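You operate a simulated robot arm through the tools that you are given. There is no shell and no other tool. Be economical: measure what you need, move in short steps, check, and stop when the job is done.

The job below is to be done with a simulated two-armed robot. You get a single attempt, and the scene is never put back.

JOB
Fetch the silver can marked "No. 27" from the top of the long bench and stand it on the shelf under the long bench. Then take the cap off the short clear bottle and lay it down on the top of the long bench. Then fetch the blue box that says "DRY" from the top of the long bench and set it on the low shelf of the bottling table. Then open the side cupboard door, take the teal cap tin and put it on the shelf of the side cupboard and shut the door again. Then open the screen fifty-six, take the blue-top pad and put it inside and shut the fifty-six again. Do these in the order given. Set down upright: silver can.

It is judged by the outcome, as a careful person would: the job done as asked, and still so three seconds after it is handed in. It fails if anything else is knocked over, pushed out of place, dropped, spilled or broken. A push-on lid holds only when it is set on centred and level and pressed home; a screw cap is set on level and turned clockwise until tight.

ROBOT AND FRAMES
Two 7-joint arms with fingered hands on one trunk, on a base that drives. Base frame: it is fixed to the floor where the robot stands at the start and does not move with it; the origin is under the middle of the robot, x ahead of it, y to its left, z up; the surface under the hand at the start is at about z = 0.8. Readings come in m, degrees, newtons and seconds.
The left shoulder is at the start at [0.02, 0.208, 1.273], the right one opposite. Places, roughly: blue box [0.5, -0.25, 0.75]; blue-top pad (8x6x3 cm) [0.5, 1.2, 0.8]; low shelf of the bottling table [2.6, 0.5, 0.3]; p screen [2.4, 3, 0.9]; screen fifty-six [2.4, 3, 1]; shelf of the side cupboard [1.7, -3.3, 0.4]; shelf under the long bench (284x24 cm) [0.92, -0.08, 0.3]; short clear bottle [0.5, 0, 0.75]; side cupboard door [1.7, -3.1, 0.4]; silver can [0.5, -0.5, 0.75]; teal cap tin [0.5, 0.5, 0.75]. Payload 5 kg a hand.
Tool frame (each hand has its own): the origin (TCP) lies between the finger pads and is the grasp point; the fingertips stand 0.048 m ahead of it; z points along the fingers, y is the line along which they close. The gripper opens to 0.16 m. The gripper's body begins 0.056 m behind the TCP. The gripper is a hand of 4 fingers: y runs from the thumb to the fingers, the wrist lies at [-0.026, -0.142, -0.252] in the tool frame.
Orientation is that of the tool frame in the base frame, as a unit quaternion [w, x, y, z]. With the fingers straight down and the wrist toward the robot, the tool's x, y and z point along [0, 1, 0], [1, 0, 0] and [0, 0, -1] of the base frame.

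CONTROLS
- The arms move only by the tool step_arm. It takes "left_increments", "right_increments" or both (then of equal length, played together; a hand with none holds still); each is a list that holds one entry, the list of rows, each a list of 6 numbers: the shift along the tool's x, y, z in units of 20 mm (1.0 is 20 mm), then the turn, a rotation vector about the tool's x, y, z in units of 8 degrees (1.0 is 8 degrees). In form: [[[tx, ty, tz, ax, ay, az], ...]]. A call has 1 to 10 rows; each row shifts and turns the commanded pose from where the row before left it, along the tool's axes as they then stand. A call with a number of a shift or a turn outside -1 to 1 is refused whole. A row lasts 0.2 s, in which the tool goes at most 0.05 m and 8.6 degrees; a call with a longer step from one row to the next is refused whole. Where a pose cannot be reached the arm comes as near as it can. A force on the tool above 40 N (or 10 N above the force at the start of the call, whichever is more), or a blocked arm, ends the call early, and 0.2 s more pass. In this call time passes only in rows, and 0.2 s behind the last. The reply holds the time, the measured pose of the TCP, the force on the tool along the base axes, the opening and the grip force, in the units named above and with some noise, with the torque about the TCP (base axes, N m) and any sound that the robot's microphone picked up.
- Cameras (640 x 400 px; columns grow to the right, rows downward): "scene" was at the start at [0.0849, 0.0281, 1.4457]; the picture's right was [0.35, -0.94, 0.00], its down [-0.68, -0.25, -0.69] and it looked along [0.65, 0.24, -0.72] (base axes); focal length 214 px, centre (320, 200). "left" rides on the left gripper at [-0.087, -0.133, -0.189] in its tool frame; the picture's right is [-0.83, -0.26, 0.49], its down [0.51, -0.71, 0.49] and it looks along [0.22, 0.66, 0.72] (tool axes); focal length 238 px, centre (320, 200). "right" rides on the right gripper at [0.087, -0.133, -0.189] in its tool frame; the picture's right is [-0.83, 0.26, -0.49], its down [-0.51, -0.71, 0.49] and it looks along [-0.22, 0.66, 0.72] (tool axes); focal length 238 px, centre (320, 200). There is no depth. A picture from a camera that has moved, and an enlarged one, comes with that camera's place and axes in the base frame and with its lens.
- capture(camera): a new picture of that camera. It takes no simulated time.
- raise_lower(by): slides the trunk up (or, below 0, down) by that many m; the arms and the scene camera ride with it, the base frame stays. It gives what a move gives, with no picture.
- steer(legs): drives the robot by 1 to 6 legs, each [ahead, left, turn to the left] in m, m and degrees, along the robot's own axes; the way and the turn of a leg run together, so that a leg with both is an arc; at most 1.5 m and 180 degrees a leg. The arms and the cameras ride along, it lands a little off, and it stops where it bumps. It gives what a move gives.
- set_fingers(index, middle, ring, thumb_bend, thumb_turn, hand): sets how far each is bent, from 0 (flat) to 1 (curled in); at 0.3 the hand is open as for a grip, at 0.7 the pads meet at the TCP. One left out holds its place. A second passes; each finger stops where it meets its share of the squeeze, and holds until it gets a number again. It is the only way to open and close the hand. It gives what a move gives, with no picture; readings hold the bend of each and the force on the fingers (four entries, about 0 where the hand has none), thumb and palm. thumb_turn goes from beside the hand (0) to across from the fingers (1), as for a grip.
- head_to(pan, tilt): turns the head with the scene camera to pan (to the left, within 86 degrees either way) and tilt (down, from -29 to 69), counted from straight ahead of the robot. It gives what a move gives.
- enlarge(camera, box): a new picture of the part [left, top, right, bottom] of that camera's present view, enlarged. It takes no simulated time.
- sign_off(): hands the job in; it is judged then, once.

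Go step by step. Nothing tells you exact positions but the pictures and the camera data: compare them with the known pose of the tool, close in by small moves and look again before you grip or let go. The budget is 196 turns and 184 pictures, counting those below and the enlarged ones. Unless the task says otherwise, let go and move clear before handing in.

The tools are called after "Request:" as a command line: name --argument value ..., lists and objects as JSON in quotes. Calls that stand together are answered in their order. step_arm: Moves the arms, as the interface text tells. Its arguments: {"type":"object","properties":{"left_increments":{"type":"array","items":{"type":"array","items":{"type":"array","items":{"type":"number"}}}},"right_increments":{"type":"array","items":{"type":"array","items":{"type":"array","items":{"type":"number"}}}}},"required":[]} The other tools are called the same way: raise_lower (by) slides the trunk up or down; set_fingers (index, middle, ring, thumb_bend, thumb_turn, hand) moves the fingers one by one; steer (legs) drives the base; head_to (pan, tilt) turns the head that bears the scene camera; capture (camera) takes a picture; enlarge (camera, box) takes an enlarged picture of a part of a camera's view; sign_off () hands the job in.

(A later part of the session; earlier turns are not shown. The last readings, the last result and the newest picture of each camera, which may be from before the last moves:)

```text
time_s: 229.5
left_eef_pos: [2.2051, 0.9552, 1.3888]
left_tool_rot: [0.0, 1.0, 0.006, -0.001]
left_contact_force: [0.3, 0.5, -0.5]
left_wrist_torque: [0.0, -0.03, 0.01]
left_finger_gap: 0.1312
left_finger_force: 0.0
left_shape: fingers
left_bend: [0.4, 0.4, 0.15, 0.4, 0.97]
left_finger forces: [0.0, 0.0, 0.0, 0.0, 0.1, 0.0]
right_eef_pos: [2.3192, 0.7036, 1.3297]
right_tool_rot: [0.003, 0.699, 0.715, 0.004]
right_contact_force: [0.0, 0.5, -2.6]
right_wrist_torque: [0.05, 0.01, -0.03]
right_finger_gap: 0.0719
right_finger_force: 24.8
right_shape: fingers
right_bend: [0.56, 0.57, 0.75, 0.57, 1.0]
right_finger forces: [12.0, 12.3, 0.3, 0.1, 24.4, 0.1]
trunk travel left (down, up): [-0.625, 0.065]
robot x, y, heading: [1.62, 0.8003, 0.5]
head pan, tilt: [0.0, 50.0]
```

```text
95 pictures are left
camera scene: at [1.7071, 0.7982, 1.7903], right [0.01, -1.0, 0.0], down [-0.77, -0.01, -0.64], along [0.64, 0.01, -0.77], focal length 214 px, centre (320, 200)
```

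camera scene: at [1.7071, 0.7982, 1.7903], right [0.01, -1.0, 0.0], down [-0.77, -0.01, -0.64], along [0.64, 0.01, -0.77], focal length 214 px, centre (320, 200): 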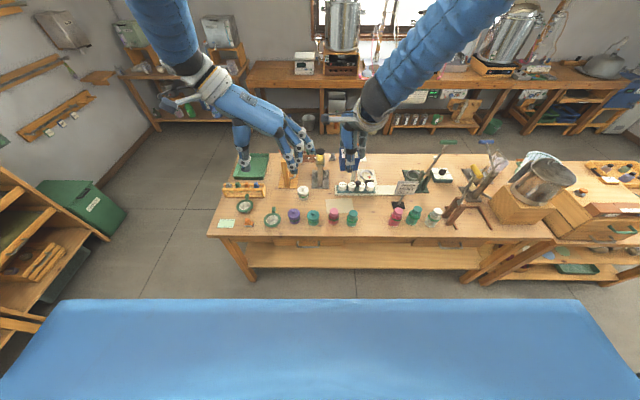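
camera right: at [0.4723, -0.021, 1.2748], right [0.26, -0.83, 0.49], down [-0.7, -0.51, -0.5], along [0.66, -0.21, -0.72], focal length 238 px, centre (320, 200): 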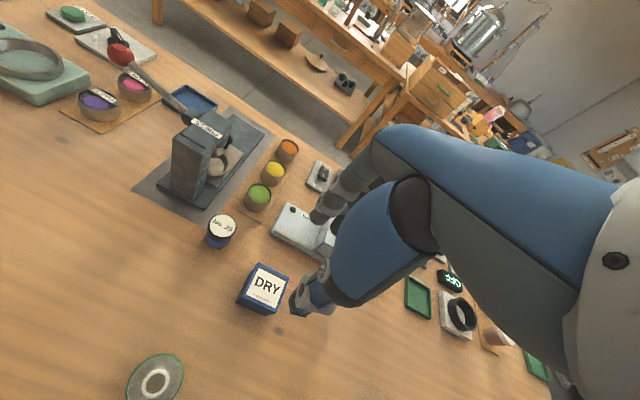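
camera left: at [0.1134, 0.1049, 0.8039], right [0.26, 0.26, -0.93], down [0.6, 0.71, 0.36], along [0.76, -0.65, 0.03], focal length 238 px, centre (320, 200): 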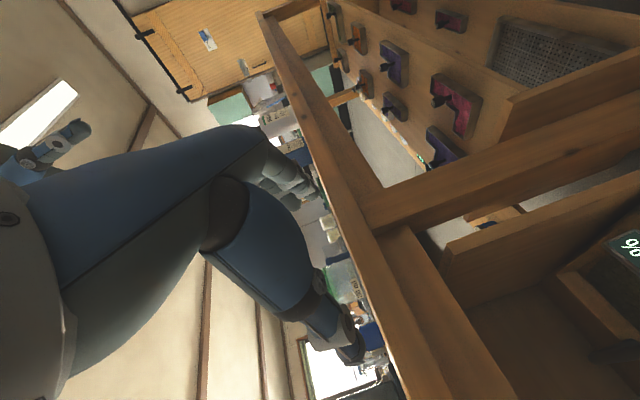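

The front strip of the low shelf looks free. I'll back off a little, tuck in, and lower in front of the table.

Request:
steer --legs '[[-0.12, 0, -0.5]]'

Request:
step_arm --right_increments '[[[0, -1, 0, 0, 0, 0], [0, -1, 0, 0, 0, 0], [0, -1, 0, 0, 0, 0]]]'

Request:
raise_lower --by -0.4

Request:
raise_lower --by -0.22

Request:
capture --camera "scene"

```text
time_s: 230.7
left_eef_pos: [2.0865, 0.9499, 1.3882]
left_tool_rot: [0.0, 1.0, 0.002, -0.001]
left_contact_force: [-0.6, -0.6, -0.1]
left_wrist_torque: [0.02, 0.0, -0.02]
left_finger_gap: 0.1307
left_finger_force: 0.0
left_shape: fingers
left_bend: [0.4, 0.4, 0.15, 0.4, 0.97]
left_finger forces: [0.0, 0.0, 0.0, 0.0, 0.0, 0.0]
right_eef_pos: [2.1992, 0.6987, 1.3278]
right_tool_rot: [0.003, 0.702, 0.713, 0.004]
right_contact_force: [-0.6, 0.3, -0.9]
right_wrist_torque: [0.03, 0.04, 0.02]
right_finger_gap: 0.0717
right_finger_force: 24.4
right_shape: fingers
right_bend: [0.56, 0.57, 0.75, 0.57, 1.0]
right_finger forces: [12.2, 12.4, 0.3, 0.0, 24.3, 0.0]
trunk travel left (down, up): [-0.625, 0.065]
robot x, y, heading: [1.5029, 0.7946, 0.2]
head pan, tilt: [0.0, 50.0]
```

```text
time_s: 231.5
left_eef_pos: [2.0858, 0.9495, 1.3898]
left_tool_rot: [0.0, 1.0, 0.002, 0.001]
left_contact_force: [-0.2, 0.0, 0.4]
left_wrist_torque: [0.04, -0.07, 0.03]
left_finger_gap: 0.131
left_finger_force: 0.1
left_shape: fingers
left_bend: [0.4, 0.4, 0.15, 0.4, 0.97]
left_finger forces: [0.0, 0.0, 0.1, 0.0, 0.1, 0.0]
right_eef_pos: [2.1354, 0.6956, 1.3304]
right_tool_rot: [0.003, 0.701, 0.713, 0.004]
right_contact_force: [-1.2, 1.2, -1.3]
right_wrist_torque: [-0.06, -0.05, 0.0]
right_finger_gap: 0.0718
right_finger_force: 24.7
right_shape: fingers
right_bend: [0.56, 0.57, 0.75, 0.57, 1.0]
right_finger forces: [12.1, 12.4, 0.2, 0.0, 24.4, 0.0]
trunk travel left (down, up): [-0.625, 0.065]
robot x, y, heading: [1.4985, 0.7989, 0.2]
head pan, tilt: [0.0, 50.0]
```

```text
time_s: 235.4
left_eef_pos: [2.0867, 0.9498, 0.9893]
left_tool_rot: [0.0, 1.0, 0.002, 0.001]
left_contact_force: [-0.5, -0.6, 0.5]
left_wrist_torque: [-0.01, -0.05, -0.03]
left_finger_gap: 0.1311
left_finger_force: 0.1
left_shape: fingers
left_bend: [0.4, 0.4, 0.15, 0.4, 0.97]
left_finger forces: [0.1, 0.0, 0.1, 0.0, 0.0, 0.0]
right_eef_pos: [2.1364, 0.6964, 0.9296]
right_tool_rot: [0.002, 0.701, 0.713, 0.004]
right_contact_force: [-0.2, 0.5, -2.1]
right_wrist_torque: [0.0, -0.02, 0.01]
right_finger_gap: 0.0718
right_finger_force: 24.3
right_shape: fingers
right_bend: [0.56, 0.57, 0.75, 0.57, 1.0]
right_finger forces: [12.1, 12.3, 0.3, 0.0, 24.3, 0.1]
trunk travel left (down, up): [-0.225, 0.465]
robot x, y, heading: [1.502, 0.7953, 0.3]
head pan, tilt: [0.0, 50.0]
```

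```text
time_s: 237.7
left_eef_pos: [2.0858, 0.9489, 0.7688]
left_tool_rot: [0.0, 1.0, 0.003, 0.001]
left_contact_force: [0.1, 0.6, -0.5]
left_wrist_torque: [-0.03, 0.01, 0.02]
left_finger_gap: 0.1306
left_finger_force: 0.1
left_shape: fingers
left_bend: [0.4, 0.4, 0.15, 0.4, 0.97]
left_finger forces: [0.0, 0.0, 0.0, 0.0, 0.0, 0.1]
right_eef_pos: [2.1359, 0.6952, 0.7106]
right_tool_rot: [0.002, 0.702, 0.712, 0.005]
right_contact_force: [-0.5, 0.4, -1.3]
right_wrist_torque: [-0.01, -0.01, -0.02]
right_finger_gap: 0.0718
right_finger_force: 24.7
right_shape: fingers
right_bend: [0.56, 0.57, 0.75, 0.57, 1.0]
right_finger forces: [12.0, 12.3, 0.3, 0.0, 24.3, 0.0]
trunk travel left (down, up): [-0.005, 0.685]
robot x, y, heading: [1.4949, 0.7926, -0.0]
head pan, tilt: [0.0, 50.0]
```

```text
94 pictures are left
camera scene: at [1.5867, 0.7967, 1.1705], right [0.0, -1.0, 0.0], down [-0.77, 0.0, -0.64], along [0.64, 0.0, -0.77], focal length 214 px, centre (320, 200)
```

scene: 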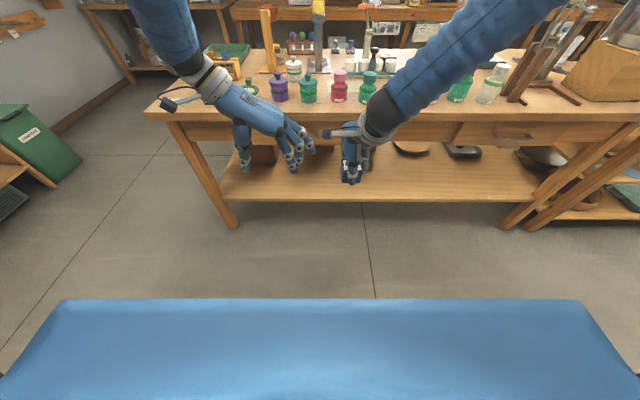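

Request:
step_arm --right_increments '[[[0, 0, 1, 0, 0, 0], [0, 0, 1, 0, 0, 0], [0, 0, 1, 0, 0, 0], [0, 0, 1, 0, 0, 0], [0, 0, 1, 0, 0, 0], [0, 0, 1, 0, 0, 0], [0, 0, 1, 0, 0, 0], [0, 0, 1, 0, 0, 0], [0, 0, 1, 0, 0, 0], [0, 0, 1, 0, 0, 0]]]'

Request:
step_arm --right_increments '[[[0, 0, 0.9, 0, 0, 0], [0, 0, 0.9, 0, 0, 0], [0, 0, 0.9, 0, 0, 0], [0, 0, 0.9, 0, 0, 0]]]'

Request:
steer --legs '[[0.1, 0, 0]]'

Request:
step_arm --right_increments '[[[0, 1, 0, 0, 0, 0], [0, 1, 0, 0, 0, 0], [0, 1, 0, 0, 0, 0], [0, 1, 0, 0, 0, 0], [0, 1, 0, 0, 0, 0], [0, 1, 0, 0, 0, 0]]]'

Request:
capture --camera "scene"

Request:
capture --camera "right"

```text
time_s: 239.9
left_eef_pos: [2.0861, 0.9503, 0.768]
left_tool_rot: [0.001, 1.0, 0.003, 0.0]
left_contact_force: [-0.1, 0.5, -0.1]
left_wrist_torque: [0.02, -0.01, 0.04]
left_finger_gap: 0.131
left_finger_force: 0.2
left_shape: fingers
left_bend: [0.4, 0.4, 0.15, 0.4, 0.97]
left_finger forces: [0.0, 0.0, 0.1, 0.0, 0.0, 0.0]
right_eef_pos: [2.1383, 0.6981, 0.5092]
right_tool_rot: [0.002, 0.701, 0.713, 0.004]
right_contact_force: [0.8, -0.2, -1.2]
right_wrist_torque: [0.0, 0.03, -0.01]
right_finger_gap: 0.0718
right_finger_force: 24.6
right_shape: fingers
right_bend: [0.56, 0.57, 0.75, 0.57, 1.0]
right_finger forces: [12.1, 12.2, 0.3, 0.0, 24.3, 0.1]
trunk travel left (down, up): [-0.005, 0.685]
robot x, y, heading: [1.5034, 0.796, 0.3]
head pan, tilt: [0.0, 50.0]
```

```text
time_s: 240.9
left_eef_pos: [2.0863, 0.9497, 0.7679]
left_tool_rot: [0.0, 1.0, 0.003, 0.0]
left_contact_force: [0.0, -0.3, -0.2]
left_wrist_torque: [-0.02, 0.0, 0.01]
left_finger_gap: 0.131
left_finger_force: 0.1
left_shape: fingers
left_bend: [0.4, 0.4, 0.15, 0.4, 0.97]
left_finger forces: [0.1, 0.0, 0.0, 0.0, 0.0, 0.1]
right_eef_pos: [2.1404, 0.6963, 0.4347]
right_tool_rot: [0.002, 0.702, 0.712, 0.004]
right_contact_force: [1.2, 0.1, -1.3]
right_wrist_torque: [-0.03, 0.02, 0.03]
right_finger_gap: 0.0714
right_finger_force: 24.7
right_shape: fingers
right_bend: [0.56, 0.57, 0.75, 0.57, 1.0]
right_finger forces: [12.1, 12.3, 0.3, 0.1, 24.3, 0.0]
trunk travel left (down, up): [-0.005, 0.685]
robot x, y, heading: [1.5012, 0.7935, 0.2]
head pan, tilt: [0.0, 50.0]
```

```text
time_s: 242.1
left_eef_pos: [2.1887, 0.949, 0.7679]
left_tool_rot: [0.0, 1.0, 0.002, 0.0]
left_contact_force: [0.2, 0.3, -0.1]
left_wrist_torque: [-0.01, 0.08, 0.0]
left_finger_gap: 0.1309
left_finger_force: 0.0
left_shape: fingers
left_bend: [0.4, 0.4, 0.15, 0.4, 0.97]
left_finger forces: [0.0, 0.1, 0.1, 0.0, 0.0, 0.0]
right_eef_pos: [2.2406, 0.6962, 0.4342]
right_tool_rot: [0.002, 0.702, 0.712, 0.003]
right_contact_force: [0.7, 0.1, -2.1]
right_wrist_torque: [0.04, 0.02, -0.02]
right_finger_gap: 0.0715
right_finger_force: 24.2
right_shape: fingers
right_bend: [0.56, 0.57, 0.75, 0.57, 1.0]
right_finger forces: [12.1, 12.3, 0.3, 0.0, 24.3, 0.1]
trunk travel left (down, up): [-0.005, 0.685]
robot x, y, heading: [1.602, 0.7948, 0.3]
head pan, tilt: [0.0, 50.0]
```

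```text
time_s: 243.4
left_eef_pos: [2.1863, 0.9483, 0.7676]
left_tool_rot: [0.0, 1.0, 0.001, 0.0]
left_contact_force: [-0.3, 0.1, -0.5]
left_wrist_torque: [0.0, 0.0, -0.01]
left_finger_gap: 0.1307
left_finger_force: 0.0
left_shape: fingers
left_bend: [0.4, 0.4, 0.15, 0.4, 0.97]
left_finger forces: [0.0, 0.0, 0.1, 0.0, 0.1, 0.0]
right_eef_pos: [2.3594, 0.6994, 0.4353]
right_tool_rot: [0.002, 0.701, 0.713, 0.003]
right_contact_force: [-1.1, -0.6, -2.1]
right_wrist_torque: [0.04, -0.06, -0.04]
right_finger_gap: 0.0713
right_finger_force: 24.6
right_shape: fingers
right_bend: [0.56, 0.57, 0.75, 0.57, 1.0]
right_finger forces: [12.1, 12.2, 0.3, 0.1, 24.4, 0.0]
trunk travel left (down, up): [-0.005, 0.685]
robot x, y, heading: [1.6018, 0.795, 0.3]
head pan, tilt: [0.0, 50.0]
```

```text
93 pictures are left
camera scene: at [1.6877, 0.797, 1.1703], right [0.0, -1.0, 0.0], down [-0.77, 0.0, -0.64], along [0.64, 0.0, -0.77], focal length 214 px, centre (320, 200)
```

scene: 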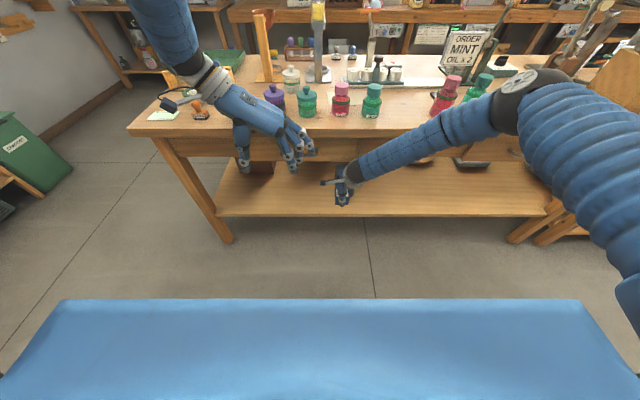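

```text
92 pictures are left
camera right: at [2.2232, 0.7845, 0.6258], right [0.27, -0.83, 0.49], down [-0.7, -0.52, -0.5], along [0.66, -0.21, -0.72], focal length 238 px, centre (320, 200)
```

right: 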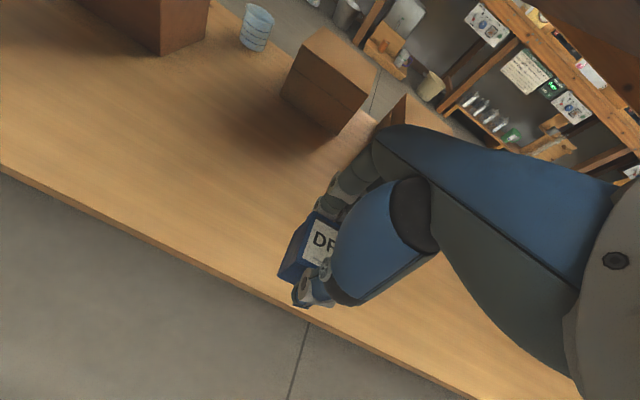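

Request:
step_arm --right_increments '[[[0, 1, 0, 0, 0, 0], [0, 1, 0, 0, 0, 0], [0, 1, 0, 0, 0, 0], [0, 0.2, 0.9, 0, 0, 0], [0, 0, 0.9, 0, 0, 0], [0, 0, 0.7, 0, 0, 0], [0, 0, 0.2, 0, 0, 0], [0, 0, 0.2, 0, 0, 0], [0, 0, 0.2, 0, 0, 0], [0, 0, 0.2, 0, 0, 0]]]'

Request:
capture --camera "right"

```text
time_s: 244.0
left_eef_pos: [2.1874, 0.9389, 0.7704]
left_tool_rot: [-0.003, 1.0, -0.003, 0.001]
left_contact_force: [0.0, -1.4, 0.7]
left_wrist_torque: [0.12, 0.01, -0.03]
left_finger_gap: 0.1306
left_finger_force: 0.0
left_shape: fingers
left_bend: [0.4, 0.4, 0.15, 0.4, 0.97]
left_finger forces: [0.0, 0.1, 0.0, 0.0, 0.1, 0.0]
right_eef_pos: [2.3901, 0.6643, 0.4331]
right_tool_rot: [0.006, 0.717, 0.697, 0.0]
right_contact_force: [-7.4, -71.1, 13.4]
right_wrist_torque: [15.18, -0.29, 5.59]
right_finger_gap: 0.0717
right_finger_force: 24.0
right_shape: fingers
right_bend: [0.56, 0.57, 0.75, 0.57, 1.0]
right_finger forces: [11.8, 11.9, 0.5, 0.0, 23.9, 0.0]
trunk travel left (down, up): [-0.005, 0.685]
robot x, y, heading: [1.5995, 0.7938, -0.2]
head pan, tilt: [0.0, 50.0]
stopped in row 2 (right hand): the force on the tool passed its limit at 80 N (the readings are from after the stop); the commanded pose is now the measured one
```

```text
91 pictures are left
camera right: at [2.2574, 0.7572, 0.6218], right [0.23, -0.84, 0.5], down [-0.72, -0.49, -0.49], along [0.66, -0.24, -0.72], focal length 238 px, centre (320, 200)
```

right: 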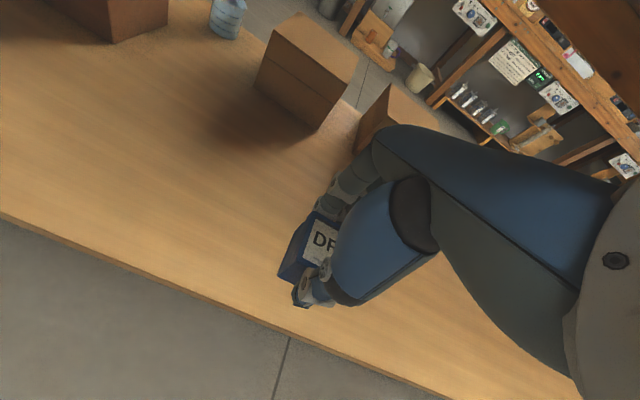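

A hard sideways contact stopped the arm; I need to see what touched.

Request:
capture --camera "scene"

Request:
capture --camera "left"

```text
90 pictures are left
camera scene: at [1.6853, 0.7908, 1.1707], right [-0.01, -1.0, 0.0], down [-0.77, 0.01, -0.64], along [0.64, 0.0, -0.77], focal length 214 px, centre (320, 200)
```

scene: 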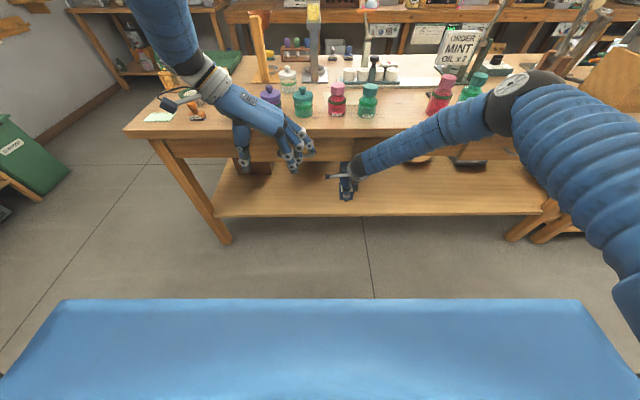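

```text
89 pictures are left
camera left: at [2.1006, 1.0729, 0.9596], right [-0.83, 0.27, -0.49], down [0.51, 0.71, -0.49], along [0.22, -0.65, -0.72], focal length 238 px, centre (320, 200)
```

left: 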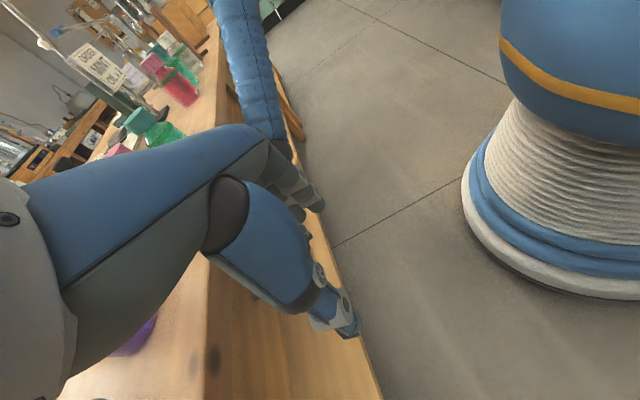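

The forearm is pressing on the table edge. I'll pull back, shift the hand 15 cm to the right (straighter arm), and try again.

Request:
step_arm --right_increments '[[[0, -1, 0, 0, 0, 0], [0, -1, 0, 0, 0, 0], [0, -1, 0, 0, 0, 0], [-1, 0, 0, 0, 0, 0], [-1, 0, 0, 0, 0, 0], [-1, 0, 0, 0, 0, 0], [-1, 0, 0, 0, 0, 0], [-1, 0, 0, 0, 0, 0], [-1, 0, 0, 0, 0, 0], [-1, 0, 0, 0, 0, 0]]]'

Request:
step_arm --right_increments '[[[0, 1, 0, 0, 0, -0.33], [0, 1, 0, 0, 0, 0], [0, 0.8, 0, 0, 0, 0]]]'

Request:
capture --camera "scene"

```text
time_s: 246.2
left_eef_pos: [2.1868, 0.9487, 0.7681]
left_tool_rot: [0.0, 1.0, 0.001, 0.0]
left_contact_force: [0.0, 0.5, 0.7]
left_wrist_torque: [0.04, -0.02, 0.02]
left_finger_gap: 0.1311
left_finger_force: 0.1
left_shape: fingers
left_bend: [0.4, 0.4, 0.15, 0.4, 0.97]
left_finger forces: [0.1, 0.0, 0.1, 0.0, 0.0, 0.0]
right_eef_pos: [2.3285, 0.5463, 0.4315]
right_tool_rot: [0.002, 0.708, 0.706, -0.001]
right_contact_force: [-0.1, 1.1, -1.8]
right_wrist_torque: [-0.08, -0.02, -0.05]
right_finger_gap: 0.072
right_finger_force: 24.0
right_shape: fingers
right_bend: [0.56, 0.57, 0.75, 0.57, 1.0]
right_finger forces: [11.8, 12.0, 0.5, 0.1, 23.9, 0.1]
trunk travel left (down, up): [-0.005, 0.685]
robot x, y, heading: [1.6011, 0.7969, 0.3]
head pan, tilt: [0.0, 50.0]
```

```text
time_s: 247.0
left_eef_pos: [2.1871, 0.9485, 0.7692]
left_tool_rot: [0.001, 1.0, 0.001, 0.0]
left_contact_force: [0.6, 0.0, 0.2]
left_wrist_torque: [-0.04, 0.01, -0.02]
left_finger_gap: 0.1311
left_finger_force: 0.0
left_shape: fingers
left_bend: [0.4, 0.4, 0.15, 0.4, 0.97]
left_finger forces: [0.0, 0.1, 0.0, 0.1, 0.0, 0.0]
right_eef_pos: [2.3833, 0.5466, 0.4324]
right_tool_rot: [0.003, 0.691, 0.722, 0.0]
right_contact_force: [-0.7, -0.7, -2.3]
right_wrist_torque: [-0.03, -0.05, 0.0]
right_finger_gap: 0.0716
right_finger_force: 23.7
right_shape: fingers
right_bend: [0.56, 0.57, 0.75, 0.57, 1.0]
right_finger forces: [11.8, 12.0, 0.4, 0.0, 23.9, 0.0]
trunk travel left (down, up): [-0.005, 0.685]
robot x, y, heading: [1.5981, 0.7951, -0.2]
head pan, tilt: [0.0, 50.0]
```

```text
88 pictures are left
camera scene: at [1.6871, 0.7963, 1.1703], right [0.0, -1.0, 0.0], down [-0.77, 0.0, -0.64], along [0.64, 0.0, -0.77], focal length 214 px, centre (320, 200)
```

scene: 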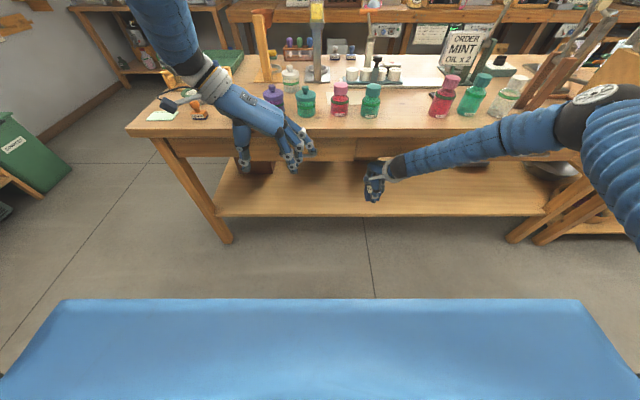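

No contact now. Descend to the shelf here (x 2.385).

Request:
step_arm --right_increments '[[[0, 0, 0.9, 0, 0, 0], [0, 0, 0.9, 0, 0, 0], [0, 0, 0.8, 0, 0, 0], [0, 0, 0.3, 0, 0, 0], [0, 0, 0.2, 0, 0, 0], [0, 0, 0.2, 0, 0, 0], [0, 0, 0.2, 0, 0, 0], [0, 0, 0.2, 0, 0, 0], [0, 0, 0.2, 0, 0, 0]]]'

```text
time_s: 249.0
left_eef_pos: [2.1855, 0.947, 0.7681]
left_tool_rot: [0.0, 1.0, 0.001, 0.002]
left_contact_force: [-0.4, 0.1, -0.6]
left_wrist_torque: [0.02, 0.01, -0.02]
left_finger_gap: 0.1308
left_finger_force: 0.0
left_shape: fingers
left_bend: [0.4, 0.4, 0.15, 0.4, 0.97]
left_finger forces: [0.1, 0.0, 0.0, 0.0, 0.0, 0.0]
right_eef_pos: [2.3868, 0.5472, 0.3587]
right_tool_rot: [0.004, 0.692, 0.722, 0.002]
right_contact_force: [-4.9, -1.4, 21.9]
right_wrist_torque: [-0.05, 0.23, -0.06]
right_finger_gap: 0.072
right_finger_force: 26.0
right_shape: fingers
right_bend: [0.56, 0.57, 0.75, 0.57, 1.0]
right_finger forces: [11.3, 11.5, 1.2, 0.0, 28.5, 0.0]
trunk travel left (down, up): [-0.005, 0.685]
robot x, y, heading: [1.5994, 0.7961, 0.0]
head pan, tilt: [0.0, 50.0]
```

Contact (about 22 N). Relieve and open, then check before withdrawing.

Request:
step_arm --right_increments '[[[0, 0, -0.12, 0, 0, 0]]]'

Request:
set_fingers --hand "right" --index 0.42 --middle 0.42 --ring 0.42 --thumb_bend 0.42

Request:
capture --camera "right"

```text
time_s: 249.4
left_eef_pos: [2.1858, 0.9478, 0.7689]
left_tool_rot: [0.0, 1.0, 0.001, 0.001]
left_contact_force: [0.1, -0.1, -0.5]
left_wrist_torque: [-0.01, 0.01, -0.03]
left_finger_gap: 0.1307
left_finger_force: 0.1
left_shape: fingers
left_bend: [0.4, 0.4, 0.15, 0.4, 0.97]
left_finger forces: [0.1, 0.0, 0.0, 0.0, 0.0, 0.1]
right_eef_pos: [2.3855, 0.5474, 0.3579]
right_tool_rot: [0.004, 0.692, 0.722, 0.0]
right_contact_force: [4.0, -1.4, 10.2]
right_wrist_torque: [0.01, -0.41, -0.05]
right_finger_gap: 0.0718
right_finger_force: 26.3
right_shape: fingers
right_bend: [0.56, 0.56, 0.75, 0.58, 1.0]
right_finger forces: [13.8, 13.8, 0.9, 0.0, 23.7, 0.0]
trunk travel left (down, up): [-0.005, 0.685]
robot x, y, heading: [1.6038, 0.7943, 0.1]
head pan, tilt: [0.0, 50.0]
```

```text
time_s: 250.4
left_eef_pos: [2.1878, 0.9477, 0.7686]
left_tool_rot: [0.0, 1.0, 0.001, 0.0]
left_contact_force: [-0.8, -0.6, 1.1]
left_wrist_torque: [-0.01, 0.04, -0.02]
left_finger_gap: 0.1311
left_finger_force: 0.1
left_shape: fingers
left_bend: [0.4, 0.4, 0.15, 0.4, 0.97]
left_finger forces: [0.0, 0.1, 0.0, 0.1, 0.1, 0.0]
right_eef_pos: [2.3841, 0.5466, 0.3579]
right_tool_rot: [0.003, 0.691, 0.723, -0.001]
right_contact_force: [0.1, -1.4, -0.7]
right_wrist_torque: [0.0, 0.03, 0.0]
right_finger_gap: 0.1226
right_finger_force: 0.1
right_shape: fingers
right_bend: [0.42, 0.42, 0.42, 0.42, 0.99]
right_finger forces: [0.1, 0.0, 0.0, 0.1, 0.0, 0.0]
trunk travel left (down, up): [-0.005, 0.685]
robot x, y, heading: [1.6003, 0.7969, -0.1]
head pan, tilt: [0.0, 50.0]
```

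```text
87 pictures are left
camera right: at [2.246, 0.6298, 0.5473], right [0.29, -0.82, 0.49], down [-0.68, -0.54, -0.49], along [0.67, -0.19, -0.72], focal length 238 px, centre (320, 200)
```

right: 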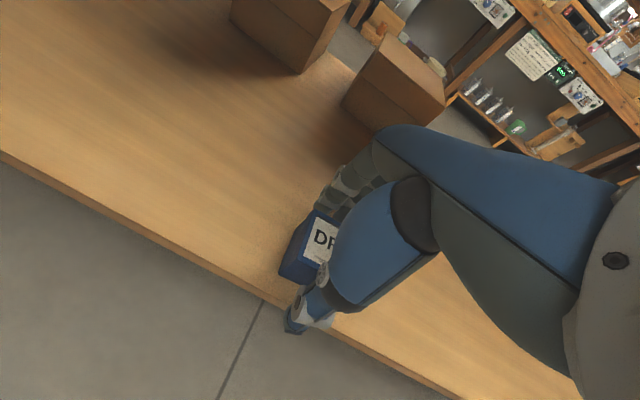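

The box is on the shelf. Lift clear of it and withdraw.

Request:
step_arm --right_increments '[[[0, 0, -0.8, 0, 0, 0], [0, 0, -1, 0, 0, 0], [0, 0, -1, 0, 0, 0], [0, 0, -0.8, 0, 0, 0], [0, -1, 0, 0, 0, 0], [0, -1, 0, 0, 0, 0], [0, -1, 0, 0, 0, 0], [0, -1, 0, 0, 0, 0], [0, -1, 0, 0, 0, 0], [0, -1, 0, 0, 0, 0]]]'

Request:
steer --legs '[[-0.15, 0, 0]]'

Request:
raise_lower --by 0.4

Request:
capture --camera "scene"

```text
time_s: 252.6
left_eef_pos: [2.1862, 0.948, 0.7677]
left_tool_rot: [0.0, 1.0, 0.001, 0.0]
left_contact_force: [-0.6, 0.2, -0.4]
left_wrist_torque: [-0.01, -0.01, 0.02]
left_finger_gap: 0.1307
left_finger_force: 0.0
left_shape: fingers
left_bend: [0.4, 0.4, 0.15, 0.4, 0.97]
left_finger forces: [0.0, 0.1, 0.0, 0.0, 0.0, 0.0]
right_eef_pos: [2.2634, 0.5422, 0.4293]
right_tool_rot: [0.003, 0.692, 0.722, -0.001]
right_contact_force: [0.6, 0.5, 0.8]
right_wrist_torque: [-0.02, 0.04, 0.0]
right_finger_gap: 0.123
right_finger_force: 0.0
right_shape: fingers
right_bend: [0.42, 0.42, 0.42, 0.42, 0.99]
right_finger forces: [0.1, 0.0, 0.1, 0.1, 0.0, 0.0]
trunk travel left (down, up): [-0.005, 0.685]
robot x, y, heading: [1.6015, 0.8001, 0.2]
head pan, tilt: [0.0, 50.0]
```

```text
time_s: 254.0
left_eef_pos: [2.0349, 0.948, 0.7687]
left_tool_rot: [0.0, 1.0, 0.0, 0.0]
left_contact_force: [-1.1, 0.1, 0.3]
left_wrist_torque: [0.01, -0.05, -0.01]
left_finger_gap: 0.131
left_finger_force: 0.0
left_shape: fingers
left_bend: [0.4, 0.4, 0.15, 0.4, 0.97]
left_finger forces: [0.0, 0.0, 0.0, 0.0, 0.0, 0.1]
right_eef_pos: [2.1119, 0.5406, 0.4313]
right_tool_rot: [0.002, 0.69, 0.723, 0.0]
right_contact_force: [0.1, -0.4, 0.5]
right_wrist_torque: [-0.01, -0.03, -0.04]
right_finger_gap: 0.1229
right_finger_force: 0.1
right_shape: fingers
right_bend: [0.42, 0.42, 0.42, 0.42, 0.99]
right_finger forces: [0.0, 0.1, 0.1, 0.0, 0.0, 0.0]
trunk travel left (down, up): [-0.005, 0.685]
robot x, y, heading: [1.4479, 0.7931, -0.0]
head pan, tilt: [0.0, 50.0]
```

```text
time_s: 257.8
left_eef_pos: [2.0358, 0.9483, 1.1682]
left_tool_rot: [0.001, 1.0, 0.001, 0.0]
left_contact_force: [-0.5, -0.3, 0.2]
left_wrist_torque: [0.03, 0.02, 0.01]
left_finger_gap: 0.131
left_finger_force: 0.0
left_shape: fingers
left_bend: [0.4, 0.4, 0.15, 0.4, 0.97]
left_finger forces: [0.0, 0.0, 0.0, 0.1, 0.0, 0.0]
right_eef_pos: [2.1124, 0.5419, 0.8296]
right_tool_rot: [0.003, 0.691, 0.723, -0.001]
right_contact_force: [0.6, -0.3, -0.3]
right_wrist_torque: [0.01, 0.03, 0.02]
right_finger_gap: 0.1228
right_finger_force: 0.0
right_shape: fingers
right_bend: [0.42, 0.42, 0.42, 0.42, 0.99]
right_finger forces: [0.1, 0.0, 0.0, 0.1, 0.1, 0.0]
trunk travel left (down, up): [-0.405, 0.285]
robot x, y, heading: [1.4467, 0.7986, 0.0]
head pan, tilt: [0.0, 50.0]
```

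```text
86 pictures are left
camera scene: at [1.5364, 0.7963, 1.5702], right [0.0, -1.0, 0.0], down [-0.77, 0.0, -0.64], along [0.64, 0.0, -0.77], focal length 214 px, centre (320, 200)
```

scene: 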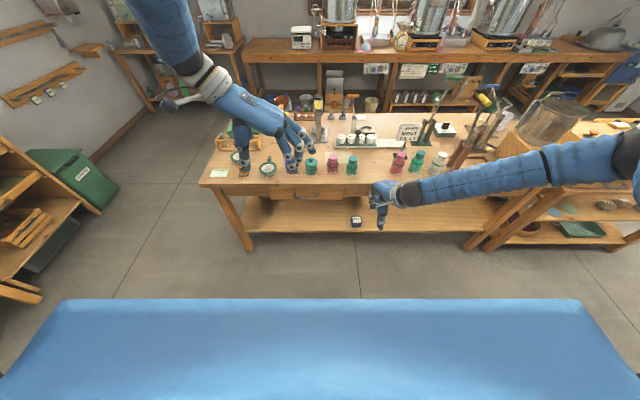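

Box placed. Next job: the side cupboard. I'll go down the gap to it, open the door, then fetch the tin.

Request:
raise_lower --by 0.25

Request:
steer --legs '[[0.05, -1.0, 0], [0, -1.0, 0], [0, -0.9, 0], [0.25, 0, -90]]'

Request:
head_to --pan 0 --tilt 40

Request:
capture --camera "scene"

```text
time_s: 260.4
left_eef_pos: [2.0361, 0.9484, 1.419]
left_tool_rot: [0.0, 1.0, 0.001, -0.001]
left_contact_force: [0.0, 0.3, 0.0]
left_wrist_torque: [0.02, 0.07, -0.02]
left_finger_gap: 0.1307
left_finger_force: 0.1
left_shape: fingers
left_bend: [0.4, 0.4, 0.15, 0.4, 0.97]
left_finger forces: [0.0, 0.0, 0.0, 0.1, 0.1, 0.0]
right_eef_pos: [2.1132, 0.5415, 1.0796]
right_tool_rot: [0.003, 0.691, 0.723, -0.001]
right_contact_force: [-0.4, -0.3, 0.7]
right_wrist_torque: [-0.01, 0.0, 0.0]
right_finger_gap: 0.1227
right_finger_force: 0.0
right_shape: fingers
right_bend: [0.42, 0.42, 0.42, 0.42, 0.99]
right_finger forces: [0.0, 0.0, 0.0, 0.1, 0.1, 0.0]
trunk travel left (down, up): [-0.655, 0.035]
robot x, y, heading: [1.4506, 0.7961, 0.0]
head pan, tilt: [0.0, 50.0]
```

```text
time_s: 278.4
left_eef_pos: [1.8194, -2.8259, 1.4189]
left_tool_rot: [0.0, 0.721, -0.693, 0.0]
left_contact_force: [0.1, 0.0, 0.0]
left_wrist_torque: [0.01, 0.0, 0.02]
left_finger_gap: 0.131
left_finger_force: 0.1
left_shape: fingers
left_bend: [0.4, 0.4, 0.15, 0.4, 0.97]
left_finger forces: [0.0, 0.0, 0.1, 0.0, 0.0, 0.1]
right_eef_pos: [1.4168, -2.9166, 1.0788]
right_tool_rot: [0.001, 0.999, 0.042, -0.002]
right_contact_force: [0.0, 0.0, 0.0]
right_wrist_torque: [-0.01, 0.0, 0.02]
right_finger_gap: 0.1229
right_finger_force: 0.1
right_shape: fingers
right_bend: [0.42, 0.42, 0.42, 0.42, 0.99]
right_finger forces: [0.0, 0.0, 0.0, 0.0, 0.1, 0.1]
trunk travel left (down, up): [-0.655, 0.035]
robot x, y, heading: [1.6506, -2.2429, -87.7]
head pan, tilt: [0.0, 50.0]
cut short: leg 4
```

```text
time_s: 279.1
left_eef_pos: [1.8188, -2.8249, 1.418]
left_tool_rot: [0.0, 0.72, -0.694, 0.001]
left_contact_force: [0.4, 0.0, 0.1]
left_wrist_torque: [0.03, -0.03, -0.01]
left_finger_gap: 0.1307
left_finger_force: 0.0
left_shape: fingers
left_bend: [0.4, 0.4, 0.15, 0.4, 0.97]
left_finger forces: [0.0, 0.0, 0.0, 0.0, 0.1, 0.1]
right_eef_pos: [1.4169, -2.9166, 1.0795]
right_tool_rot: [0.002, 0.999, 0.041, -0.003]
right_contact_force: [-0.1, -0.8, 0.5]
right_wrist_torque: [-0.02, -0.03, 0.02]
right_finger_gap: 0.1226
right_finger_force: 0.1
right_shape: fingers
right_bend: [0.42, 0.42, 0.42, 0.42, 0.99]
right_finger forces: [0.1, 0.0, 0.1, 0.0, 0.0, 0.1]
trunk travel left (down, up): [-0.655, 0.035]
robot x, y, heading: [1.649, -2.2427, -87.8]
head pan, tilt: [0.0, 40.0]
```

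```text
85 pictures are left
camera scene: at [1.6492, -2.3408, 1.8344], right [-1.0, -0.04, 0.0], down [-0.02, 0.64, -0.77], along [0.03, -0.76, -0.64], focal length 214 px, centre (320, 200)
```

scene: 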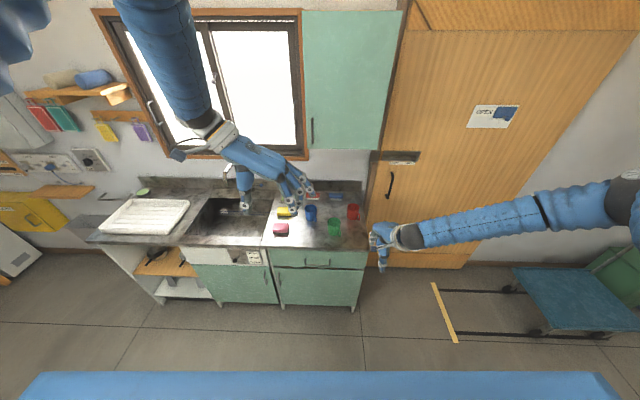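

The target is the lower right mint door (hinge on its right at x≈1.39, handle at x≈1.94, z≈0.45). I'll tuck the right arm up and turn the left hand to point forward, then shift left.

Request:
step_arm --left_increments '[[[0, 0, 0, 0, 0.95, 0], [0, 0, 0, 0, 0.95, 0], [0, 0, 0, 0, 0.95, 0], [0, 0, 0, 0, 0.95, 0], [0, 0, 0, 0, 0.95, 0], [0, 0, 0, 0, 0.95, 0], [0, 0, 0, 0, 0.95, 0], [0, 0, 0, 0, 0.95, 0], [0, 0, 0, 0, 0.95, 0]]]' --right_increments '[[[0, -0.5, -1, 0, 0, 0], [0, -0.5, -1, 0, 0, 0], [0, -0.5, -1, 0, 0, 0], [0, -0.5, -1, 0, 0, 0], [0, -0.5, -1, 0, 0, 0], [0, -0.5, -1, 0, 0, 0], [0, -0.5, -1, 0, 0, 0], [0, -0.5, -1, 0, 0, 0], [0, 0, -1, 0, 0, 0]]]'

Request:
steer --legs '[[0.0, 0.27, -2.2]]'

Request:
raise_lower --by -0.4

Request:
capture --camera "scene"

```text
time_s: 281.1
left_eef_pos: [1.8209, -2.8264, 1.4187]
left_tool_rot: [0.389, 0.595, -0.573, 0.407]
left_contact_force: [0.2, -0.5, 0.1]
left_wrist_torque: [0.02, 0.01, -0.04]
left_finger_gap: 0.1308
left_finger_force: 0.1
left_shape: fingers
left_bend: [0.4, 0.4, 0.15, 0.4, 0.97]
left_finger forces: [0.0, 0.1, 0.0, 0.0, 0.0, 0.0]
right_eef_pos: [1.4109, -2.8378, 1.2586]
right_tool_rot: [0.001, 0.999, 0.041, -0.002]
right_contact_force: [-0.1, -0.7, 0.3]
right_wrist_torque: [0.02, 0.02, 0.02]
right_finger_gap: 0.1229
right_finger_force: 0.0
right_shape: fingers
right_bend: [0.42, 0.42, 0.42, 0.42, 0.99]
right_finger forces: [0.0, 0.0, 0.0, 0.0, 0.0, 0.0]
trunk travel left (down, up): [-0.655, 0.035]
robot x, y, heading: [1.6449, -2.245, -88.0]
head pan, tilt: [0.0, 40.0]
```

```text
time_s: 283.1
left_eef_pos: [2.0658, -2.8271, 1.418]
left_tool_rot: [-0.397, -0.584, 0.586, -0.398]
left_contact_force: [-0.9, 0.1, 0.6]
left_wrist_torque: [-0.01, -0.02, 0.03]
left_finger_gap: 0.1308
left_finger_force: 0.0
left_shape: fingers
left_bend: [0.4, 0.4, 0.15, 0.4, 0.97]
left_finger forces: [0.0, 0.0, 0.0, 0.0, 0.0, 0.0]
right_eef_pos: [1.6569, -2.823, 1.2593]
right_tool_rot: [0.002, 1.0, 0.021, -0.002]
right_contact_force: [-0.1, 0.1, -0.3]
right_wrist_torque: [-0.01, -0.06, 0.02]
right_finger_gap: 0.1229
right_finger_force: 0.1
right_shape: fingers
right_bend: [0.42, 0.42, 0.42, 0.42, 0.99]
right_finger forces: [0.1, 0.0, 0.0, 0.0, 0.0, 0.0]
trunk travel left (down, up): [-0.655, 0.035]
robot x, y, heading: [1.9189, -2.2401, -90.3]
head pan, tilt: [0.0, 40.0]
```

```text
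time_s: 286.9
left_eef_pos: [2.0655, -2.8264, 1.0186]
left_tool_rot: [-0.399, -0.584, 0.585, -0.398]
left_contact_force: [0.0, -0.4, 1.2]
left_wrist_torque: [-0.04, -0.01, 0.03]
left_finger_gap: 0.131
left_finger_force: 0.0
left_shape: fingers
left_bend: [0.4, 0.4, 0.15, 0.4, 0.97]
left_finger forces: [0.0, 0.0, 0.0, 0.0, 0.0, 0.0]
right_eef_pos: [1.6587, -2.8232, 0.8584]
right_tool_rot: [0.001, 1.0, 0.021, -0.002]
right_contact_force: [0.6, 0.0, -0.3]
right_wrist_torque: [0.0, -0.01, -0.01]
right_finger_gap: 0.1229
right_finger_force: 0.1
right_shape: fingers
right_bend: [0.42, 0.42, 0.42, 0.42, 0.99]
right_finger forces: [0.0, 0.0, 0.1, 0.0, 0.0, 0.0]
trunk travel left (down, up): [-0.255, 0.435]
robot x, y, heading: [1.9168, -2.2419, -90.3]
head pan, tilt: [0.0, 40.0]
```

```text
84 pictures are left
camera scene: at [1.916, -2.3358, 1.4346], right [-1.0, 0.0, 0.0], down [0.0, 0.64, -0.77], along [0.0, -0.77, -0.64], focal length 214 px, centre (320, 200)
```

scene: 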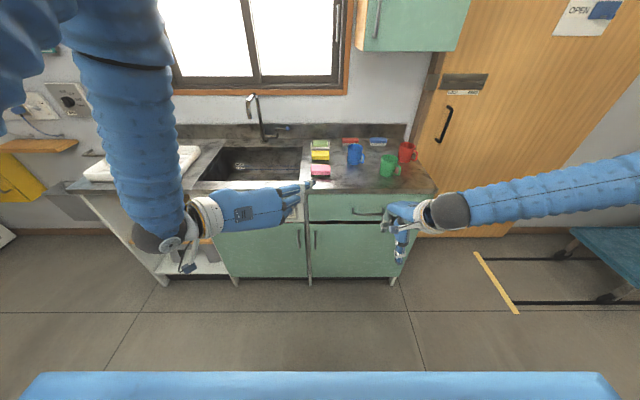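

Request:
enlarge --camera "scene" --box '[280, 180, 430, 300]'

```text
3.33 times, centred on (355, 240) of scene
camera zoom: at [1.916, -2.3358, 1.4346], right [-1.0, 0.0, 0.0], down [0.0, 0.64, -0.77], along [0.0, -0.77, -0.64], focal length 715 px, centre (203, 67)
```

zoom: 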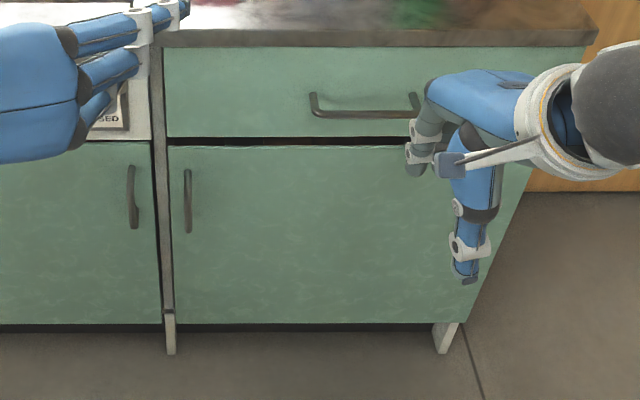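

Handle bar at about (1.94, -3.065, z 0.48–0.63); the neighbouring handle is 9 cm to its left, so I narrow the left hand. Right hand goes up, trunk down, left hand to pre-grasp.

Request:
step_arm --right_increments '[[[0, -0.2, -1, 0, 0, 0], [0, -0.2, -1, 0, 0, 0], [0, -0.2, -1, 0, 0, 0], [0, -0.2, -1, 0, 0, 0], [0, -0.2, -1, 0, 0, 0], [0, -0.2, -1, 0, 0, 0], [0, -0.2, -1, 0, 0, 0], [0, -0.2, -1, 0, 0, 0], [0, -0.2, -1, 0, 0, 0], [0, 0, -1, 0, 0, 0]]]'

Request:
set_fingers --hand "left" --index 0.54 --middle 0.54 --ring 0.54 --thumb_bend 0.54

Request:
raise_lower --by -0.25

Request:
step_arm --left_increments '[[[-0.75, 0.785, 0.994, 0, 0, 0], [-0.75, 0.785, 0.994, 0, 0, 0], [-0.75, 0.785, 0.994, 0, 0, 0], [-0.75, 0.785, 0.994, 0, 0, 0], [-0.75, 0.785, 0.994, 0, 0, 0], [-0.75, 0.785, 0.994, 0, 0, 0], [-0.75, 0.785, 0.994, 0, 0, 0], [-0.75, 0.785, 0.994, 0, 0, 0]]]'

Request:
enlarge --camera "scene" --box '[260, 130, 410, 260]'

Request:
capture --camera "left"

```text
time_s: 289.1
left_eef_pos: [2.0673, -2.8263, 1.0188]
left_tool_rot: [-0.399, -0.584, 0.585, -0.398]
left_contact_force: [0.2, 0.0, -0.9]
left_wrist_torque: [0.0, 0.05, -0.05]
left_finger_gap: 0.1307
left_finger_force: 0.1
left_shape: fingers
left_bend: [0.4, 0.4, 0.15, 0.4, 0.97]
left_finger forces: [0.1, 0.1, 0.0, 0.0, 0.1, 0.0]
right_eef_pos: [1.6577, -2.7848, 1.0589]
right_tool_rot: [0.002, 1.0, 0.021, -0.004]
right_contact_force: [0.5, 0.5, -0.1]
right_wrist_torque: [-0.05, 0.04, -0.04]
right_finger_gap: 0.1229
right_finger_force: 0.1
right_shape: fingers
right_bend: [0.42, 0.42, 0.42, 0.42, 0.99]
right_finger forces: [0.0, 0.1, 0.0, 0.1, 0.0, 0.1]
trunk travel left (down, up): [-0.255, 0.435]
robot x, y, heading: [1.9112, -2.2412, -90.2]
head pan, tilt: [0.0, 40.0]
```

```text
time_s: 290.1
left_eef_pos: [2.0668, -2.8254, 1.0196]
left_tool_rot: [-0.398, -0.584, 0.585, -0.397]
left_contact_force: [-1.6, 0.1, 0.7]
left_wrist_torque: [0.0, 0.04, 0.0]
left_finger_gap: 0.0757
left_finger_force: 0.1
left_shape: fingers
left_bend: [0.54, 0.54, 0.54, 0.54, 0.97]
left_finger forces: [0.0, 0.0, 0.0, 0.1, 0.0, 0.0]
right_eef_pos: [1.6579, -2.7855, 1.0586]
right_tool_rot: [0.002, 1.0, 0.021, -0.002]
right_contact_force: [-0.3, -0.1, -0.1]
right_wrist_torque: [0.02, -0.04, 0.0]
right_finger_gap: 0.1228
right_finger_force: 0.1
right_shape: fingers
right_bend: [0.42, 0.42, 0.42, 0.42, 0.99]
right_finger forces: [0.0, 0.0, 0.0, 0.0, 0.0, 0.0]
trunk travel left (down, up): [-0.255, 0.435]
robot x, y, heading: [1.919, -2.2398, -89.9]
head pan, tilt: [0.0, 40.0]
```

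```text
time_s: 292.7
left_eef_pos: [2.0663, -2.8266, 0.7688]
left_tool_rot: [-0.399, -0.584, 0.585, -0.397]
left_contact_force: [0.5, 0.9, -0.2]
left_wrist_torque: [0.02, -0.01, -0.02]
left_finger_gap: 0.0757
left_finger_force: 0.0
left_shape: fingers
left_bend: [0.54, 0.54, 0.54, 0.54, 0.97]
left_finger forces: [0.0, 0.1, 0.0, 0.1, 0.0, 0.0]
right_eef_pos: [1.6578, -2.7861, 0.8097]
right_tool_rot: [0.002, 1.0, 0.021, -0.003]
right_contact_force: [-0.2, 0.4, -0.2]
right_wrist_torque: [-0.01, 0.03, 0.0]
right_finger_gap: 0.1229
right_finger_force: 0.0
right_shape: fingers
right_bend: [0.42, 0.42, 0.42, 0.42, 0.99]
right_finger forces: [0.0, 0.0, 0.0, 0.0, 0.0, 0.0]
trunk travel left (down, up): [-0.005, 0.685]
robot x, y, heading: [1.9158, -2.2423, -89.9]
head pan, tilt: [0.0, 40.0]
```

```text
time_s: 294.5
left_eef_pos: [1.9411, -2.9321, 0.5977]
left_tool_rot: [-0.397, -0.584, 0.586, -0.398]
left_contact_force: [0.8, 0.1, 0.0]
left_wrist_torque: [0.03, 0.01, -0.02]
left_finger_gap: 0.0758
left_finger_force: 0.0
left_shape: fingers
left_bend: [0.54, 0.54, 0.54, 0.54, 0.97]
left_finger forces: [0.0, 0.0, 0.0, 0.0, 0.1, 0.1]
right_eef_pos: [1.6573, -2.7859, 0.8083]
right_tool_rot: [0.001, 1.0, 0.02, -0.003]
right_contact_force: [0.4, -0.7, 0.3]
right_wrist_torque: [0.02, -0.03, 0.0]
right_finger_gap: 0.1227
right_finger_force: 0.0
right_shape: fingers
right_bend: [0.42, 0.42, 0.42, 0.42, 0.99]
right_finger forces: [0.1, 0.1, 0.0, 0.1, 0.0, 0.1]
trunk travel left (down, up): [-0.005, 0.685]
robot x, y, heading: [1.9202, -2.2412, -90.3]
head pan, tilt: [0.0, 40.0]
```

```text
3.08 times, centred on (335, 195) of scene
camera zoom: at [1.9159, -2.336, 1.1844], right [-1.0, 0.0, 0.0], down [0.0, 0.64, -0.77], along [0.0, -0.77, -0.64], focal length 660 px, centre (274, 215)
```

zoom: 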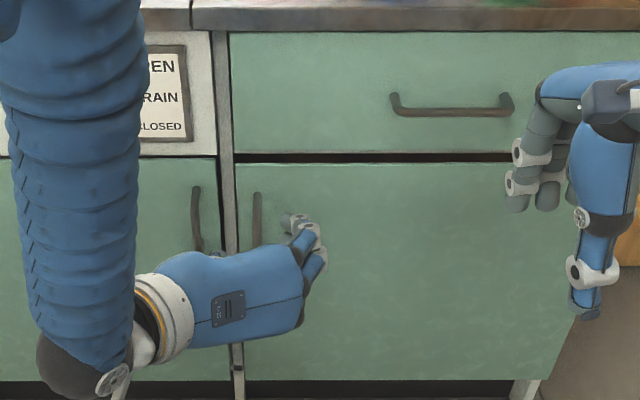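

```text
81 pictures are left
camera left: at [2.0742, -2.7233, 0.587], right [0.26, -0.15, -0.95], down [0.71, -0.64, 0.29], along [-0.66, -0.75, -0.06], focal length 238 px, centre (320, 200)
```

left: 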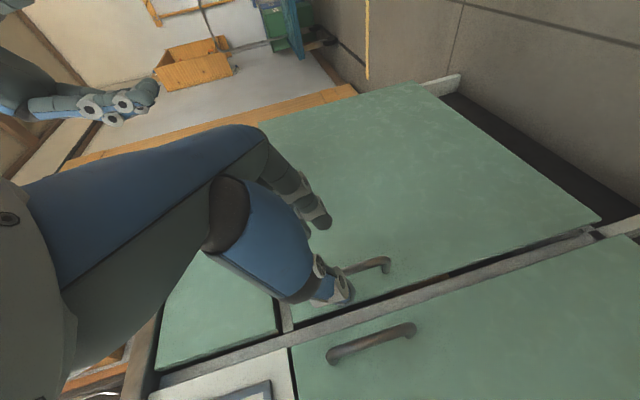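

Aligned with the bar. Advance to straddle it, then close.

Request:
step_arm --left_increments '[[[0.04, 0.02, 0.92, 0, 0, 0], [0.04, 0.02, 0.92, 0, 0, 0], [0.04, 0.02, 0.92, 0, 0, 0], [0.04, 0.02, 0.92, 0, 0, 0], [0.04, 0.02, 0.92, 0, 0, 0], [0.04, 0.02, 0.92, 0, 0, 0]]]'

Request:
capture --camera "left"

Request:
set_fingers --hand "left" --index 0.85 --middle 0.85 --ring 0.85 --thumb_bend 0.8

```text
time_s: 295.8
left_eef_pos: [1.9326, -3.0116, 0.5633]
left_tool_rot: [-0.399, -0.582, 0.591, -0.392]
left_contact_force: [0.9, 19.9, 4.6]
left_wrist_torque: [-0.95, 0.22, -0.55]
left_finger_gap: 0.0754
left_finger_force: 9.0
left_shape: fingers
left_bend: [0.54, 0.54, 0.55, 0.54, 0.97]
left_finger forces: [0.0, 0.0, 18.7, 0.0, 0.0, 0.0]
right_eef_pos: [1.6578, -2.7854, 0.8079]
right_tool_rot: [0.001, 1.0, 0.022, -0.003]
right_contact_force: [0.3, -0.5, -0.6]
right_wrist_torque: [0.06, 0.02, -0.03]
right_finger_gap: 0.1228
right_finger_force: 0.1
right_shape: fingers
right_bend: [0.42, 0.42, 0.42, 0.42, 0.99]
right_finger forces: [0.1, 0.1, 0.0, 0.1, 0.1, 0.0]
trunk travel left (down, up): [-0.005, 0.685]
robot x, y, heading: [1.9163, -2.2406, -90.0]
head pan, tilt: [0.0, 40.0]
stopped in row 6 (left hand): the force on the tool passed its limit at 46 N (the readings are from after the stop); the commanded pose is now the measured one
```

```text
80 pictures are left
camera left: at [2.0694, -2.8065, 0.5533], right [0.25, -0.14, -0.96], down [0.7, -0.66, 0.28], along [-0.67, -0.74, -0.07], focal length 238 px, centre (320, 200)
```

left: 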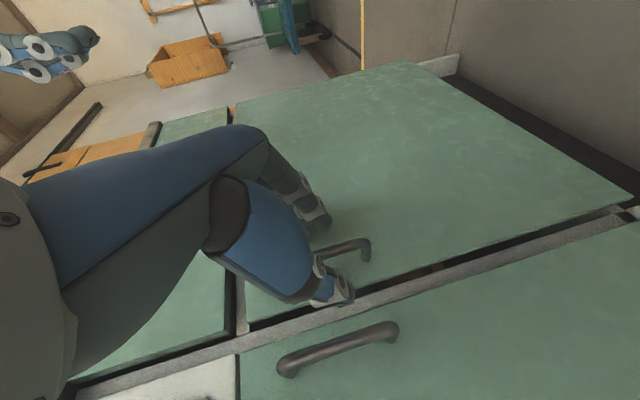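

```text
time_s: 296.8
left_eef_pos: [1.9371, -3.0166, 0.5624]
left_tool_rot: [-0.397, -0.583, 0.589, -0.394]
left_contact_force: [17.2, 1.6, 2.3]
left_wrist_torque: [1.49, -0.41, 0.46]
left_finger_gap: 0.0024
left_finger_force: 41.7
left_shape: fingers
left_bend: [0.75, 0.79, 0.84, 0.77, 0.96]
left_finger forces: [0.0, 14.5, 13.3, 0.0, 56.4, 0.0]
right_eef_pos: [1.6594, -2.7857, 0.8083]
right_tool_rot: [0.001, 1.0, 0.02, -0.003]
right_contact_force: [0.2, 0.8, 0.1]
right_wrist_torque: [0.02, -0.01, -0.01]
right_finger_gap: 0.1228
right_finger_force: 0.1
right_shape: fingers
right_bend: [0.42, 0.42, 0.42, 0.42, 0.99]
right_finger forces: [0.0, 0.0, 0.1, 0.1, 0.0, 0.1]
trunk travel left (down, up): [-0.005, 0.685]
robot x, y, heading: [1.9169, -2.241, -90.2]
head pan, tilt: [0.0, 40.0]
```

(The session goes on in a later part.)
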